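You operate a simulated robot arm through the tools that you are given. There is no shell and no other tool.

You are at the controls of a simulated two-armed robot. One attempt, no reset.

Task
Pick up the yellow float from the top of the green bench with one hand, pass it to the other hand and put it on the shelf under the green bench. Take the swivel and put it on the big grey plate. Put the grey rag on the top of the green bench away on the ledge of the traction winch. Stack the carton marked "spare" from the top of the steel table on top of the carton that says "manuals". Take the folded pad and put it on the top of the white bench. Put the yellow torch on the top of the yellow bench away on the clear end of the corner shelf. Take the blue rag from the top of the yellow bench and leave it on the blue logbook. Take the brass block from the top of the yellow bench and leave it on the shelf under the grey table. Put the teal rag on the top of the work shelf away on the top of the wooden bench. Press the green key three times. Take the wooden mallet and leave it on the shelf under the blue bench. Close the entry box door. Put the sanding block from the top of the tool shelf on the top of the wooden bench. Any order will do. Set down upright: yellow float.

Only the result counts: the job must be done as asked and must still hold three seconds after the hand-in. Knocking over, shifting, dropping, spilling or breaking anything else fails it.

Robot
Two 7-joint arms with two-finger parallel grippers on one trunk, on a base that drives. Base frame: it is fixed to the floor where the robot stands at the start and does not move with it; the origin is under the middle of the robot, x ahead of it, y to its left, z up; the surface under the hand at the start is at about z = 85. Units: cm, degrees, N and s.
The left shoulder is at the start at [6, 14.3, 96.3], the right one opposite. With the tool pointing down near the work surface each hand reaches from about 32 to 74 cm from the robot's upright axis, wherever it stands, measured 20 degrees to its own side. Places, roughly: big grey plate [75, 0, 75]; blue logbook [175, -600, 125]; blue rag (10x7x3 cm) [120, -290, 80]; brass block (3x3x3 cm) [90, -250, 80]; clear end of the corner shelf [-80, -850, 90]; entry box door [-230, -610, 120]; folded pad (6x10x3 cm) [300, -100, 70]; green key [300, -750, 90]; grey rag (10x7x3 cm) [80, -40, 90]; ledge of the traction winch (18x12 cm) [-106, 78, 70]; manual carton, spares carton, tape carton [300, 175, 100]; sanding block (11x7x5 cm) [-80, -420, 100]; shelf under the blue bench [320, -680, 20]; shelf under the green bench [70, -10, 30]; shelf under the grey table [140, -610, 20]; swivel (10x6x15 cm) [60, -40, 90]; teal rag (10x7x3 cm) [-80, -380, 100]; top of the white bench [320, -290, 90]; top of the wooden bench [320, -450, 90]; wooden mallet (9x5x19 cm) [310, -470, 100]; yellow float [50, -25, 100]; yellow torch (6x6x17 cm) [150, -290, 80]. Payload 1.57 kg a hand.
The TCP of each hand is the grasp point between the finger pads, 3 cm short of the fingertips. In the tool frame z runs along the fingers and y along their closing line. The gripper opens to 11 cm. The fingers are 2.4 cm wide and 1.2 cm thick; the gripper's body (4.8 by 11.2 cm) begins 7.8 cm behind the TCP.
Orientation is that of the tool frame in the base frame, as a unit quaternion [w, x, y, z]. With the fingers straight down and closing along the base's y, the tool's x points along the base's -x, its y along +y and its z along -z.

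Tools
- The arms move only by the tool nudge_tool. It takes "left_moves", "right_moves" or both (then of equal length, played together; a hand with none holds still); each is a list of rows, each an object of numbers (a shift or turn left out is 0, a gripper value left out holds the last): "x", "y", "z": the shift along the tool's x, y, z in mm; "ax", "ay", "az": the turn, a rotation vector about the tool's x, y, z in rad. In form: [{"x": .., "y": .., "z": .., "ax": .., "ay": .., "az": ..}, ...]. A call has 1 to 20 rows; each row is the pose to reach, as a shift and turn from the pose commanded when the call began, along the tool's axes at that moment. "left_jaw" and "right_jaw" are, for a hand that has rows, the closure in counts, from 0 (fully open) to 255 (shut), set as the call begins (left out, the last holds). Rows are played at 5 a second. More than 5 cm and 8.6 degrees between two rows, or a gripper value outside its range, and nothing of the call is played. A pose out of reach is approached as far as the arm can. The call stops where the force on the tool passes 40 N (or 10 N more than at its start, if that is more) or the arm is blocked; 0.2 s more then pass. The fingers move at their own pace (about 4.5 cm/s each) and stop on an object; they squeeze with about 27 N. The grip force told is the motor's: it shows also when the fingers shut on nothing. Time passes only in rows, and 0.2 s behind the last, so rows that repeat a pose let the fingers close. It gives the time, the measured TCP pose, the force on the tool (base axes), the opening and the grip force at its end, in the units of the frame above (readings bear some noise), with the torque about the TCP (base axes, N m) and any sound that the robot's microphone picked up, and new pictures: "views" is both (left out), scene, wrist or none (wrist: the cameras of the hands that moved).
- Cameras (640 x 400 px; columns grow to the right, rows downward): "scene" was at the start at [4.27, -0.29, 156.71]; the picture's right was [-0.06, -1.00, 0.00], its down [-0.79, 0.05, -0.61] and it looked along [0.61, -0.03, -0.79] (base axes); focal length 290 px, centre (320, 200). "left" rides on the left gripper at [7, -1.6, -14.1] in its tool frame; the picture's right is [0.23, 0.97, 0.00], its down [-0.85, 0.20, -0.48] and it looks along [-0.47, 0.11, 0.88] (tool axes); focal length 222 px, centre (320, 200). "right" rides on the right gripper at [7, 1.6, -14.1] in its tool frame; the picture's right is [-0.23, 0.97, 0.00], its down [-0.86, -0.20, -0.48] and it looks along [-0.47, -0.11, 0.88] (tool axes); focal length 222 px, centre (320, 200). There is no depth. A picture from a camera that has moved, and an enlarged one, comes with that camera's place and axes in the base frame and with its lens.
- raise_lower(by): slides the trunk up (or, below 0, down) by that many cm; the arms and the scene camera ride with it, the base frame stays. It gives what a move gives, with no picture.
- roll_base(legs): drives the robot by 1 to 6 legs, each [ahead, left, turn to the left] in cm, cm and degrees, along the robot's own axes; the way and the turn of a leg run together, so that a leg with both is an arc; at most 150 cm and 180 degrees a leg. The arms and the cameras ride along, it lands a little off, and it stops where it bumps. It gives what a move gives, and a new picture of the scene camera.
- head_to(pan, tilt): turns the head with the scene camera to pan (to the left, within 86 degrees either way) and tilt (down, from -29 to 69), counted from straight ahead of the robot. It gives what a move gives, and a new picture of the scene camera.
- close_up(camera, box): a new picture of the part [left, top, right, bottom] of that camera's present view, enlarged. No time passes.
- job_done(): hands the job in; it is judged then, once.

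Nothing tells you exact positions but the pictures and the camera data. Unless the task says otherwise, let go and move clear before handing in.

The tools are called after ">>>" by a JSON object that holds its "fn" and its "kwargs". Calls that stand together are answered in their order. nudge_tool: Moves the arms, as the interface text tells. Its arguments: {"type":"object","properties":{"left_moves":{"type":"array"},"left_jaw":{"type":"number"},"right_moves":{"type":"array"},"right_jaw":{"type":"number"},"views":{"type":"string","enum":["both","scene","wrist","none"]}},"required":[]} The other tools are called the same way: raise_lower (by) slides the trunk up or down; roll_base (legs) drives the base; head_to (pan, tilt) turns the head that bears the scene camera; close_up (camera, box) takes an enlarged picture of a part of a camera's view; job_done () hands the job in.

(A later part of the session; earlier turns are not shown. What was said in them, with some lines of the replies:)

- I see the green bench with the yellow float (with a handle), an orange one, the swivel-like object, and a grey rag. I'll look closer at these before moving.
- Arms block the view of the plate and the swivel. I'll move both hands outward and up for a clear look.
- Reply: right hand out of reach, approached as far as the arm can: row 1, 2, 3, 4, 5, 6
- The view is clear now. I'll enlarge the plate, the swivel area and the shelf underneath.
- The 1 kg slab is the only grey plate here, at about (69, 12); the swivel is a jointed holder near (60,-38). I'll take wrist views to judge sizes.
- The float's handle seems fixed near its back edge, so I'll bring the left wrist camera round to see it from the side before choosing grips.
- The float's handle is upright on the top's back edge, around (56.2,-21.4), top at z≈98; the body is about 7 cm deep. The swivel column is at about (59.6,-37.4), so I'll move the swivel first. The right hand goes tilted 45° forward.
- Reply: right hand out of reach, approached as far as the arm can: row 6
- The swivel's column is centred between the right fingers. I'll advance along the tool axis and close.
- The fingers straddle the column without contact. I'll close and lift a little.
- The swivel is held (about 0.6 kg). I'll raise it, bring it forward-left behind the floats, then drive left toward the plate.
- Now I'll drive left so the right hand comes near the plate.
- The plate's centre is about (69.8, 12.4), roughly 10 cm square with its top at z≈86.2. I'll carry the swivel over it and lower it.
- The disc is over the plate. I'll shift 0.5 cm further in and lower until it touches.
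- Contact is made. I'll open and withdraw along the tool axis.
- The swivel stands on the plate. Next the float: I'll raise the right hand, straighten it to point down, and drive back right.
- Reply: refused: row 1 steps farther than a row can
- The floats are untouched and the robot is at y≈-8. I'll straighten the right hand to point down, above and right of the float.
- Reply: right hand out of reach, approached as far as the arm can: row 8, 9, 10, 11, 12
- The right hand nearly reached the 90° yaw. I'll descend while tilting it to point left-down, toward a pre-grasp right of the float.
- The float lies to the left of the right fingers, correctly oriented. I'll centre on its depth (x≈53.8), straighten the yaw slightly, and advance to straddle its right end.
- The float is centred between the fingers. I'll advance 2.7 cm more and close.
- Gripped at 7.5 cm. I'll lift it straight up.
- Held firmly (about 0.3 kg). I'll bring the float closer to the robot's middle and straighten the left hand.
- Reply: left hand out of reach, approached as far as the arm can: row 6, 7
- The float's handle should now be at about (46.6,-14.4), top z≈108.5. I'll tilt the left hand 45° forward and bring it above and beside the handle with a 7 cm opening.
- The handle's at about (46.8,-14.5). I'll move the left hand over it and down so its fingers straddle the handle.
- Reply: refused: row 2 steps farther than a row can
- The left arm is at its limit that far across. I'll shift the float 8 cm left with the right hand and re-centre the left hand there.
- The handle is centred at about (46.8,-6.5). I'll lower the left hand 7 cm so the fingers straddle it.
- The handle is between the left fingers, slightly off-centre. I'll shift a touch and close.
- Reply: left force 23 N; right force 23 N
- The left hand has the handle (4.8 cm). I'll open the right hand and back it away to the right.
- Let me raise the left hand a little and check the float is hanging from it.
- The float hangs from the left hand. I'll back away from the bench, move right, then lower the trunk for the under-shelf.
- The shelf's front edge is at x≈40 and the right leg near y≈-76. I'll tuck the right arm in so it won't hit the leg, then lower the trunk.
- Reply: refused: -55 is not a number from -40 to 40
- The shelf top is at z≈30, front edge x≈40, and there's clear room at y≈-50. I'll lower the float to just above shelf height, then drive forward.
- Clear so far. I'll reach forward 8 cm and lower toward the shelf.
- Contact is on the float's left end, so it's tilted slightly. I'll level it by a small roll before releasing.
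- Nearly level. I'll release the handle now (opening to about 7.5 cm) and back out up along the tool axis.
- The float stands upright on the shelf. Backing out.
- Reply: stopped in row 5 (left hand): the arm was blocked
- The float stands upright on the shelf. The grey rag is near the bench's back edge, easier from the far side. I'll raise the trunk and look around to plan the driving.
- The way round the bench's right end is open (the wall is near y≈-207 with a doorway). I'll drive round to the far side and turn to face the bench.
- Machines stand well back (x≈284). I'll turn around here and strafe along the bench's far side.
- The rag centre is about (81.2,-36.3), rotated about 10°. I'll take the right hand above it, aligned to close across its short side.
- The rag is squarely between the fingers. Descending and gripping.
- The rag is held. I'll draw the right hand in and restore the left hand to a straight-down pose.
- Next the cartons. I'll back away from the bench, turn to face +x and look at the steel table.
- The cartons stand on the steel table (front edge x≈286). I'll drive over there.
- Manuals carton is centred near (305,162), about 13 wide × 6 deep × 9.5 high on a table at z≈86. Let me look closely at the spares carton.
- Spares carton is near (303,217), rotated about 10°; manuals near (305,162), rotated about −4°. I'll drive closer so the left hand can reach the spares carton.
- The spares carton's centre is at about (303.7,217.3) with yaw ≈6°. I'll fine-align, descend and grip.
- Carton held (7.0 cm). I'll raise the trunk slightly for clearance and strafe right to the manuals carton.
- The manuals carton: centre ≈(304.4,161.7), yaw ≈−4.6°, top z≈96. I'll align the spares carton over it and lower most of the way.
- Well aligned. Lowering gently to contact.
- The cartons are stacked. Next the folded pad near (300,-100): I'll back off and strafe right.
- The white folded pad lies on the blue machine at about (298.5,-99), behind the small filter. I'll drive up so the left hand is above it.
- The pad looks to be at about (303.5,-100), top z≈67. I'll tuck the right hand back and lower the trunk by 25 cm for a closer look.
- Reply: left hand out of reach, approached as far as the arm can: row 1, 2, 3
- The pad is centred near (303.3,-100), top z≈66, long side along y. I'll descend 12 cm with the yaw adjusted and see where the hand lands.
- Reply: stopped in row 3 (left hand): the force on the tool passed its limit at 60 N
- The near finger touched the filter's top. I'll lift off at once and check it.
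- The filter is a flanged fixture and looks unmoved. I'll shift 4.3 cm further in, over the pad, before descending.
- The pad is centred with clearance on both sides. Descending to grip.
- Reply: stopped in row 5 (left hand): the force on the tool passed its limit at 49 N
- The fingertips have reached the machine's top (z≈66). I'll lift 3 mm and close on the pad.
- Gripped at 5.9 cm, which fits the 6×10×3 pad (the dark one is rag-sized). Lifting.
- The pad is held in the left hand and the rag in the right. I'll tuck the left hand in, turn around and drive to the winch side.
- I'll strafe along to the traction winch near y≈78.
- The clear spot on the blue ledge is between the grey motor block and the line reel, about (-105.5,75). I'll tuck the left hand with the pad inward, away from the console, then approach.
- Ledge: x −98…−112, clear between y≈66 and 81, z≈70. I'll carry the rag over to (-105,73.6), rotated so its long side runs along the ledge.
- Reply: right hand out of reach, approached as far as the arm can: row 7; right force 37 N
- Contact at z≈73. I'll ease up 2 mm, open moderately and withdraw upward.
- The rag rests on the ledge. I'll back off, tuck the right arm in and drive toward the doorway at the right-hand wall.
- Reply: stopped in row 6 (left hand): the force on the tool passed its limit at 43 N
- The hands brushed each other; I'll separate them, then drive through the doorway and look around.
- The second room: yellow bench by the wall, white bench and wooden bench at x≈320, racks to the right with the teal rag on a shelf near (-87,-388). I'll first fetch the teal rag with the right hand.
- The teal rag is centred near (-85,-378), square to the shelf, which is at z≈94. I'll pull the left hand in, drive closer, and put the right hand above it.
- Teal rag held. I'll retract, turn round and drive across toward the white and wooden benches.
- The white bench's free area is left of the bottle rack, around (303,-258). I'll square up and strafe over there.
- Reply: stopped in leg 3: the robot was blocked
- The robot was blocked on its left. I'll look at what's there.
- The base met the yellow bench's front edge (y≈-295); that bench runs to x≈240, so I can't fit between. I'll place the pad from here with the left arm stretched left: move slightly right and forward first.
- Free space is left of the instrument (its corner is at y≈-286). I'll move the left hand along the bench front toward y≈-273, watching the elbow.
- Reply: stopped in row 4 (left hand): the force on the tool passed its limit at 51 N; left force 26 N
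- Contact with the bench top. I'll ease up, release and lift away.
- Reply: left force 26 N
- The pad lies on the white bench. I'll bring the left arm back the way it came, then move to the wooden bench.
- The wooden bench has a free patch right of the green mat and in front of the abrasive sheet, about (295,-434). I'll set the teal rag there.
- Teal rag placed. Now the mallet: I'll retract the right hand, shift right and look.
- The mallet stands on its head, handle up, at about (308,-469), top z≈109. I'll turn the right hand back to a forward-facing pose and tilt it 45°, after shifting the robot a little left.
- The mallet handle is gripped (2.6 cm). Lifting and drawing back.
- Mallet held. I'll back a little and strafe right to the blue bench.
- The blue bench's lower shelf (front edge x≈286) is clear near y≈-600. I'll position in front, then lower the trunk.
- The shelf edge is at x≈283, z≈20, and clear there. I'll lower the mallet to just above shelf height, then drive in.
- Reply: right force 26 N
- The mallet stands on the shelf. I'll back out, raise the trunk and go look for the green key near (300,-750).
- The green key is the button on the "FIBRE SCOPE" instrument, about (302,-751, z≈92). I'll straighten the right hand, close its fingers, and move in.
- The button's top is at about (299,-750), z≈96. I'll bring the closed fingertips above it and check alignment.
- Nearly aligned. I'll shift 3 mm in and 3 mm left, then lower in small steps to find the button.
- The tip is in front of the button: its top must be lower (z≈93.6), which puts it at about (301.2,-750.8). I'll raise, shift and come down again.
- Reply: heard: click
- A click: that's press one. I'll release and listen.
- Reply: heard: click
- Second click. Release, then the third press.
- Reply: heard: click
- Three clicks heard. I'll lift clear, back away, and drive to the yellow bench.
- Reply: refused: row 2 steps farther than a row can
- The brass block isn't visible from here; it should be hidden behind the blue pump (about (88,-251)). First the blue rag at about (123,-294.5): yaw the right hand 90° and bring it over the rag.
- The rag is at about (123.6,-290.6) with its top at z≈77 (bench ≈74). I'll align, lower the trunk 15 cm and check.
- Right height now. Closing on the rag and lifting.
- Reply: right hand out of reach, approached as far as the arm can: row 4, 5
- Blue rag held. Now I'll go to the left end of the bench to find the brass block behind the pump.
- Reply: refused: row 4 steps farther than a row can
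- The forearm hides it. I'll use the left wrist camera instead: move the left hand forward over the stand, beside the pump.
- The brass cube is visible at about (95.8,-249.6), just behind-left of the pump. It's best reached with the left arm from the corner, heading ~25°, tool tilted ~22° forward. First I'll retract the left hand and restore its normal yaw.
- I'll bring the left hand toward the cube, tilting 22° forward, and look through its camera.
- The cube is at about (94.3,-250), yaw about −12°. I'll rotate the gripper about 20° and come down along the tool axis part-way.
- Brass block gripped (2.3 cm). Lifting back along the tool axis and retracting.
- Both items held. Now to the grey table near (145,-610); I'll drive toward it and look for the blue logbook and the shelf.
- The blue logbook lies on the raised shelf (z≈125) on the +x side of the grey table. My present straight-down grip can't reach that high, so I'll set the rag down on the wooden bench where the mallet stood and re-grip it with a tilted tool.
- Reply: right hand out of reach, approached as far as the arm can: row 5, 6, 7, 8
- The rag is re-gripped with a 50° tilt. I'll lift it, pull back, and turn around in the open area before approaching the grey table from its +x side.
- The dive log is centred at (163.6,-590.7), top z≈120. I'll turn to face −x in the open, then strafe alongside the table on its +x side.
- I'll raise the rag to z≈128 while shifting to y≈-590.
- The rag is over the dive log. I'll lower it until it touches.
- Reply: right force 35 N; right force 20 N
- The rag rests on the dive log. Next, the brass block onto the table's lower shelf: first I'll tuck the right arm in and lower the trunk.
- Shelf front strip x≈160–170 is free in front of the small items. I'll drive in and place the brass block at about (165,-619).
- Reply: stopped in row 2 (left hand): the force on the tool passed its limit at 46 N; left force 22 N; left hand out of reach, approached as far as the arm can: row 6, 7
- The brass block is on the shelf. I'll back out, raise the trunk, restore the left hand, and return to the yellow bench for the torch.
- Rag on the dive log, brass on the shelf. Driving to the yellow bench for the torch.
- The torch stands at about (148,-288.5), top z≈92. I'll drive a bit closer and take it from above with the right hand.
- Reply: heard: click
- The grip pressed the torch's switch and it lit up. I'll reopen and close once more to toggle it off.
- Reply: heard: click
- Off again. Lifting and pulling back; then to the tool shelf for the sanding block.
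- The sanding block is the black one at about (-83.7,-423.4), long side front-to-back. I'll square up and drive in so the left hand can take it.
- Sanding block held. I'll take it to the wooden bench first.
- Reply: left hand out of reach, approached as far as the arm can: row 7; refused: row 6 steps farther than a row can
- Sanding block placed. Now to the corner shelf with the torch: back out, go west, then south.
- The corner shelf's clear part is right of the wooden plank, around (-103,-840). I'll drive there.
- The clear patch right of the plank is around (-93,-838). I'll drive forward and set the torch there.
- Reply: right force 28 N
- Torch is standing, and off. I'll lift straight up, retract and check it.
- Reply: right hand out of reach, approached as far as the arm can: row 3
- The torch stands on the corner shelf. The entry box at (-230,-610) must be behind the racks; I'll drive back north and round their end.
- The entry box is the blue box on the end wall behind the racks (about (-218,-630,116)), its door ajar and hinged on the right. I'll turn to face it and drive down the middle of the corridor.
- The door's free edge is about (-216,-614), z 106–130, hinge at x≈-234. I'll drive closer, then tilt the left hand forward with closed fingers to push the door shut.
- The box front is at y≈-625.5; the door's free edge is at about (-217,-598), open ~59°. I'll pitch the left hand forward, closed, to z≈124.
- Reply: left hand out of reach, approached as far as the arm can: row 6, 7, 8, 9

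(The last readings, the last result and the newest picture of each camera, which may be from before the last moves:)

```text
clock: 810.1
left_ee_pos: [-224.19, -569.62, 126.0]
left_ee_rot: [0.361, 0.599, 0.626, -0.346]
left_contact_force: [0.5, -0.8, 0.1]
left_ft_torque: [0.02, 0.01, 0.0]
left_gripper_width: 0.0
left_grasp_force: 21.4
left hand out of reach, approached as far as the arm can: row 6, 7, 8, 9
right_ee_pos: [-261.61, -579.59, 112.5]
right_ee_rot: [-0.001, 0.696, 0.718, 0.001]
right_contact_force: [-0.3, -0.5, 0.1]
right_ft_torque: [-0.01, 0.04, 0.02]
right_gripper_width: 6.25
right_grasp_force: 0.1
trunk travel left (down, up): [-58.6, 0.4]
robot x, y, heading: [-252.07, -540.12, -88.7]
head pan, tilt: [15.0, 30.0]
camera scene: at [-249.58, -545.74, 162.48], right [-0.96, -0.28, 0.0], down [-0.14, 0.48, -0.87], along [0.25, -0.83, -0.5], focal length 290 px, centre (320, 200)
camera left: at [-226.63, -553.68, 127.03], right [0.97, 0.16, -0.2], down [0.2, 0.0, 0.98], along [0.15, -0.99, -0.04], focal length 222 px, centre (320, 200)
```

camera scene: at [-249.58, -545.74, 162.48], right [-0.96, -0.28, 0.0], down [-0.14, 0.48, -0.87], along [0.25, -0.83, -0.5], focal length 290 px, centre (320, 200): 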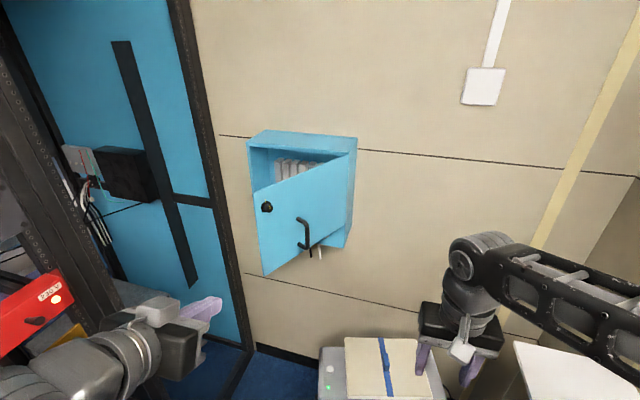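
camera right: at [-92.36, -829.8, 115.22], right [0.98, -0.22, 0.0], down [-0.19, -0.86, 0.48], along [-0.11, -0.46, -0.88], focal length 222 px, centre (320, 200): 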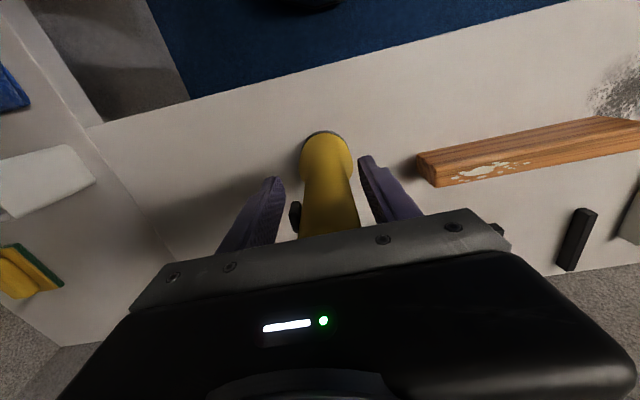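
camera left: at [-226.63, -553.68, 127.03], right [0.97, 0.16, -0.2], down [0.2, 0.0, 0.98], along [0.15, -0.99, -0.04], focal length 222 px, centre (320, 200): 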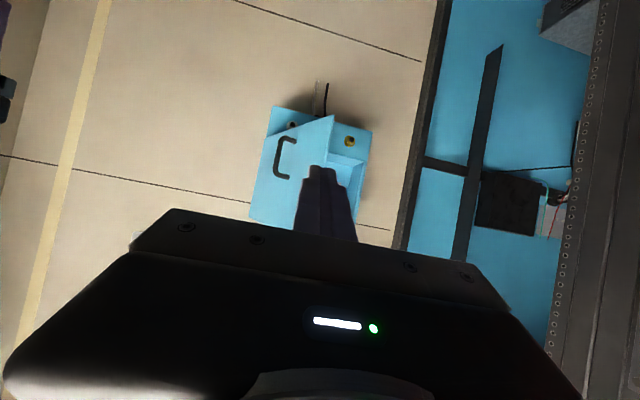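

>>> {"fn": "roll_base", "kwargs": {"legs": [[14, 0, -1.3]]}}

>>> {"fn": "nudge_tool", "kwargs": {"left_moves": [{"x": -20, "z": 35, "y": 5}, {"x": -40, "z": 69, "y": 8}, {"x": -60, "z": 104, "y": 8}, {"x": -60, "z": 104, "y": 8}]}}

```text
clock: 811.4
left_ee_pos: [-224.82, -584.71, 126.14]
left_ee_rot: [0.357, 0.606, 0.619, -0.349]
left_contact_force: [0.3, 0.4, -0.3]
left_ft_torque: [0.04, 0.01, 0.02]
left_gripper_width: 0.0
left_grasp_force: 21.1
right_ee_pos: [-262.47, -593.77, 112.56]
right_ee_rot: [0.0, 0.705, 0.709, 0.001]
right_contact_force: [0.4, -0.6, -0.2]
right_ft_torque: [0.06, -0.01, 0.02]
right_gripper_width: 6.25
right_grasp_force: 0.0
trunk travel left (down, up): [-58.6, 0.4]
robot x, y, heading: [-251.67, -554.89, -89.9]
head pan, tilt: [15.0, 30.0]
camera scene: at [-249.52, -560.33, 162.48], right [-0.97, -0.26, 0.0], down [-0.13, 0.48, -0.87], along [0.22, -0.84, -0.5], focal length 290 px, centre (320, 200)
```

scene: 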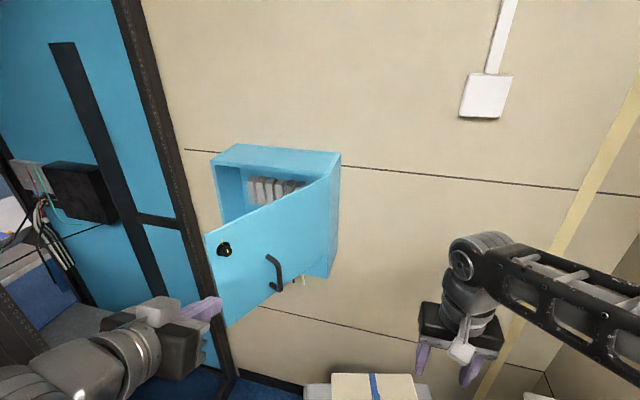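

```text
clock: 812.4
left_ee_pos: [-223.75, -596.34, 125.83]
left_ee_rot: [0.357, 0.606, 0.619, -0.35]
left_contact_force: [-0.6, -0.5, 0.6]
left_ft_torque: [0.0, 0.03, -0.03]
left_gripper_width: 0.01
left_grasp_force: 21.1
right_ee_pos: [-262.36, -593.61, 112.61]
right_ee_rot: [0.0, 0.705, 0.709, 0.0]
right_contact_force: [0.0, -0.2, 0.5]
right_ft_torque: [0.02, 0.01, 0.0]
right_gripper_width: 6.24
right_grasp_force: 0.1
trunk travel left (down, up): [-58.6, 0.4]
robot x, y, heading: [-251.41, -554.68, -90.0]
head pan, tilt: [15.0, 30.0]
camera scene: at [-249.48, -560.0, 162.49], right [-0.97, -0.26, 0.0], down [-0.13, 0.48, -0.87], along [0.22, -0.84, -0.5], focal length 290 px, centre (320, 200)
camera left: at [-225.84, -580.45, 126.74], right [0.97, 0.13, -0.2], down [0.2, -0.01, 0.98], along [0.13, -0.99, -0.03], focal length 222 px, centre (320, 200)
```

scene: 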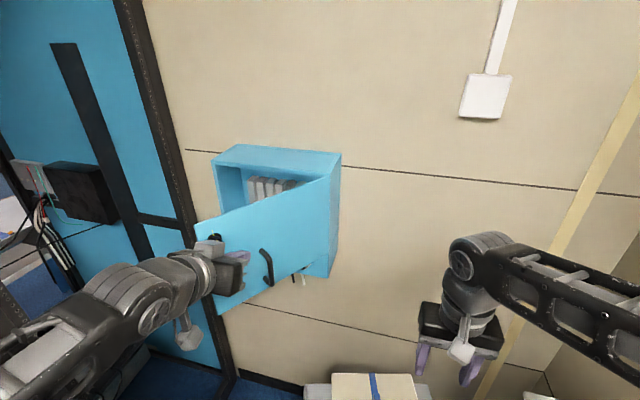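
left: 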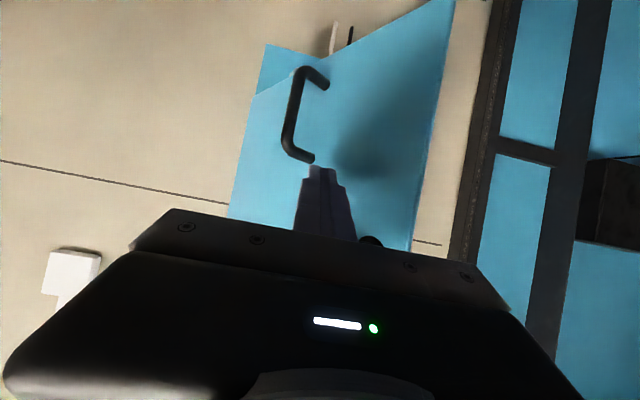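

The door is already yielding. I'll continue pushing forward along its arc.

>>> {"fn": "nudge_tool", "kwargs": {"left_moves": [{"x": -15, "z": 26, "y": 5}, {"x": -30, "z": 52, "y": 12}, {"x": -45, "z": 78, "y": 20}, {"x": -60, "z": 104, "y": 30}, {"x": -75, "z": 130, "y": 40}, {"x": -90, "z": 156, "y": 48}, {"x": -105, "z": 182, "y": 52}]}}

```text
clock: 814.0
left_ee_pos: [-218.38, -616.47, 126.21]
left_ee_rot: [0.355, 0.608, 0.62, -0.347]
left_contact_force: [-4.4, 24.3, 5.6]
left_ft_torque: [-0.06, 0.0, -0.17]
left_gripper_width: 0.0
left_grasp_force: 20.9
right_ee_pos: [-262.54, -593.56, 112.52]
right_ee_rot: [-0.001, 0.704, 0.71, 0.0]
right_contact_force: [-0.4, -0.3, -0.3]
right_ft_torque: [0.1, 0.03, 0.01]
right_gripper_width: 6.23
right_grasp_force: 0.0
trunk travel left (down, up): [-58.6, 0.4]
robot x, y, heading: [-251.63, -554.48, -89.9]
head pan, tilt: [15.0, 30.0]
stopped in row 7 (left hand): the force on the tool passed its limit at 63 N (the readings are from after the stop); the commanded pose is now the measured one
camera scene: at [-249.55, -559.92, 162.5], right [-0.97, -0.26, 0.0], down [-0.13, 0.48, -0.87], along [0.23, -0.84, -0.5], focal length 290 px, centre (320, 200)
camera left: at [-220.39, -600.57, 127.36], right [0.97, 0.13, -0.2], down [0.2, -0.02, 0.98], along [0.13, -0.99, -0.04], focal length 222 px, centre (320, 200)
```

scene: 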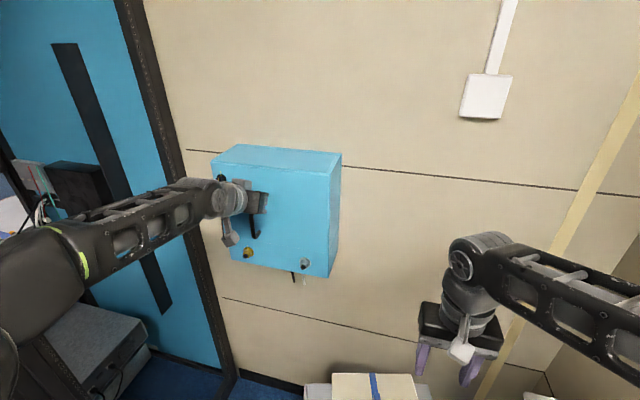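
left: 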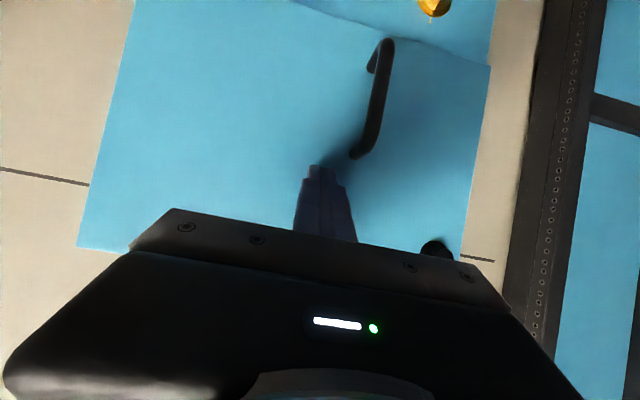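

The door seems shut. I'll retreat and check.

>>> {"fn": "nudge_tool", "kwargs": {"left_moves": [{"x": 20, "z": -35}, {"x": 40, "z": -70}, {"x": 60, "z": -105}, {"x": 85, "z": -145}, {"x": 105, "z": -180}, {"x": 105, "z": -180}], "views": "scene"}}

>>> {"fn": "close_up", "kwargs": {"camera": "scene", "box": [180, 120, 380, 300]}}

```text
clock: 815.4
left_ee_pos: [-218.88, -596.04, 126.26]
left_ee_rot: [0.353, 0.608, 0.62, -0.347]
left_contact_force: [-0.3, 0.5, 0.1]
left_ft_torque: [0.0, -0.01, 0.03]
left_gripper_width: 0.0
left_grasp_force: 21.1
right_ee_pos: [-262.31, -593.8, 112.54]
right_ee_rot: [-0.001, 0.705, 0.709, 0.001]
right_contact_force: [-0.2, -0.2, 0.3]
right_ft_torque: [-0.02, 0.03, 0.01]
right_gripper_width: 6.25
right_grasp_force: 0.1
trunk travel left (down, up): [-58.6, 0.4]
robot x, y, heading: [-251.85, -554.55, -89.9]
head pan, tilt: [15.0, 30.0]
camera scene: at [-249.5, -560.19, 162.48], right [-0.97, -0.26, 0.0], down [-0.13, 0.48, -0.87], along [0.23, -0.84, -0.5], focal length 290 px, centre (320, 200)
```

scene: 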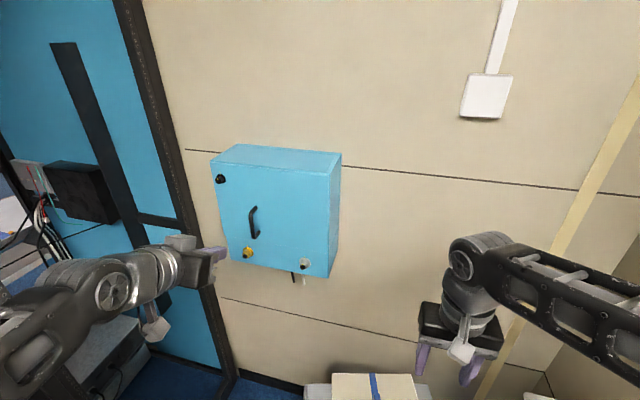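

```text
2.22 times, centred on (280, 210) of scene
camera zoom: at [-249.5, -560.19, 162.48], right [-0.97, -0.26, 0.0], down [-0.13, 0.48, -0.87], along [0.23, -0.84, -0.5], focal length 644 px, centre (409, 178)
```

zoom: 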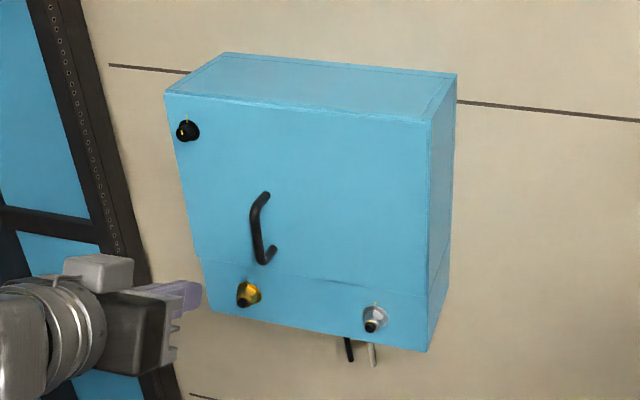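

The entry box door is shut flush, and both hands are clear. Every item on the list is done: float, swivel, the three rags, cartons, pad, torch (switched off), brass block, key pressed three times, mallet, sanding block and door. Handing in.

>>> {"fn": "job_done", "kwargs": {}}

```text
The job is handed in.
```

I've handed the job in with all thirteen tasks carried out, each placement checked by camera or contact force; I don't have the verdict.

**Judgement calls**
- **Swivel:** I took the 1 kg steel slab on the green bench to be the big grey plate. It was the only one that fitted your coordinates.
- **Folded pad:** I took the white 6 × 10 cm piece as the pad and left the larger dark one beside it.
- **Torch:** I stood it on the south arm of the corner shelf, just right of the wooden plank at about (-94, -837). That is roughly 19 cm from the rough point you gave, in the nearest clear spot.

**Contacts along the way**
- **Filter:** A finger pressed on the small filter on the blue machine at about 60 N. It looked unmoved afterwards.
- **Yellow bench:** The base bumped the front edge once. The base stopped, and I saw nothing displaced.
- **Torch switch:** My grip turned the torch on, so I re-gripped to turn it off. It was off when I set it down.
- **Hands:** The two hands pressed against each other briefly while driving. The pad stayed held.

**The rest**
- **Float:** It went from the right hand to the left and stands upright on the shelf under the green bench.
- **Green key:** I heard one click for each of the three presses.
- **Entry box door:** It is shut flush.
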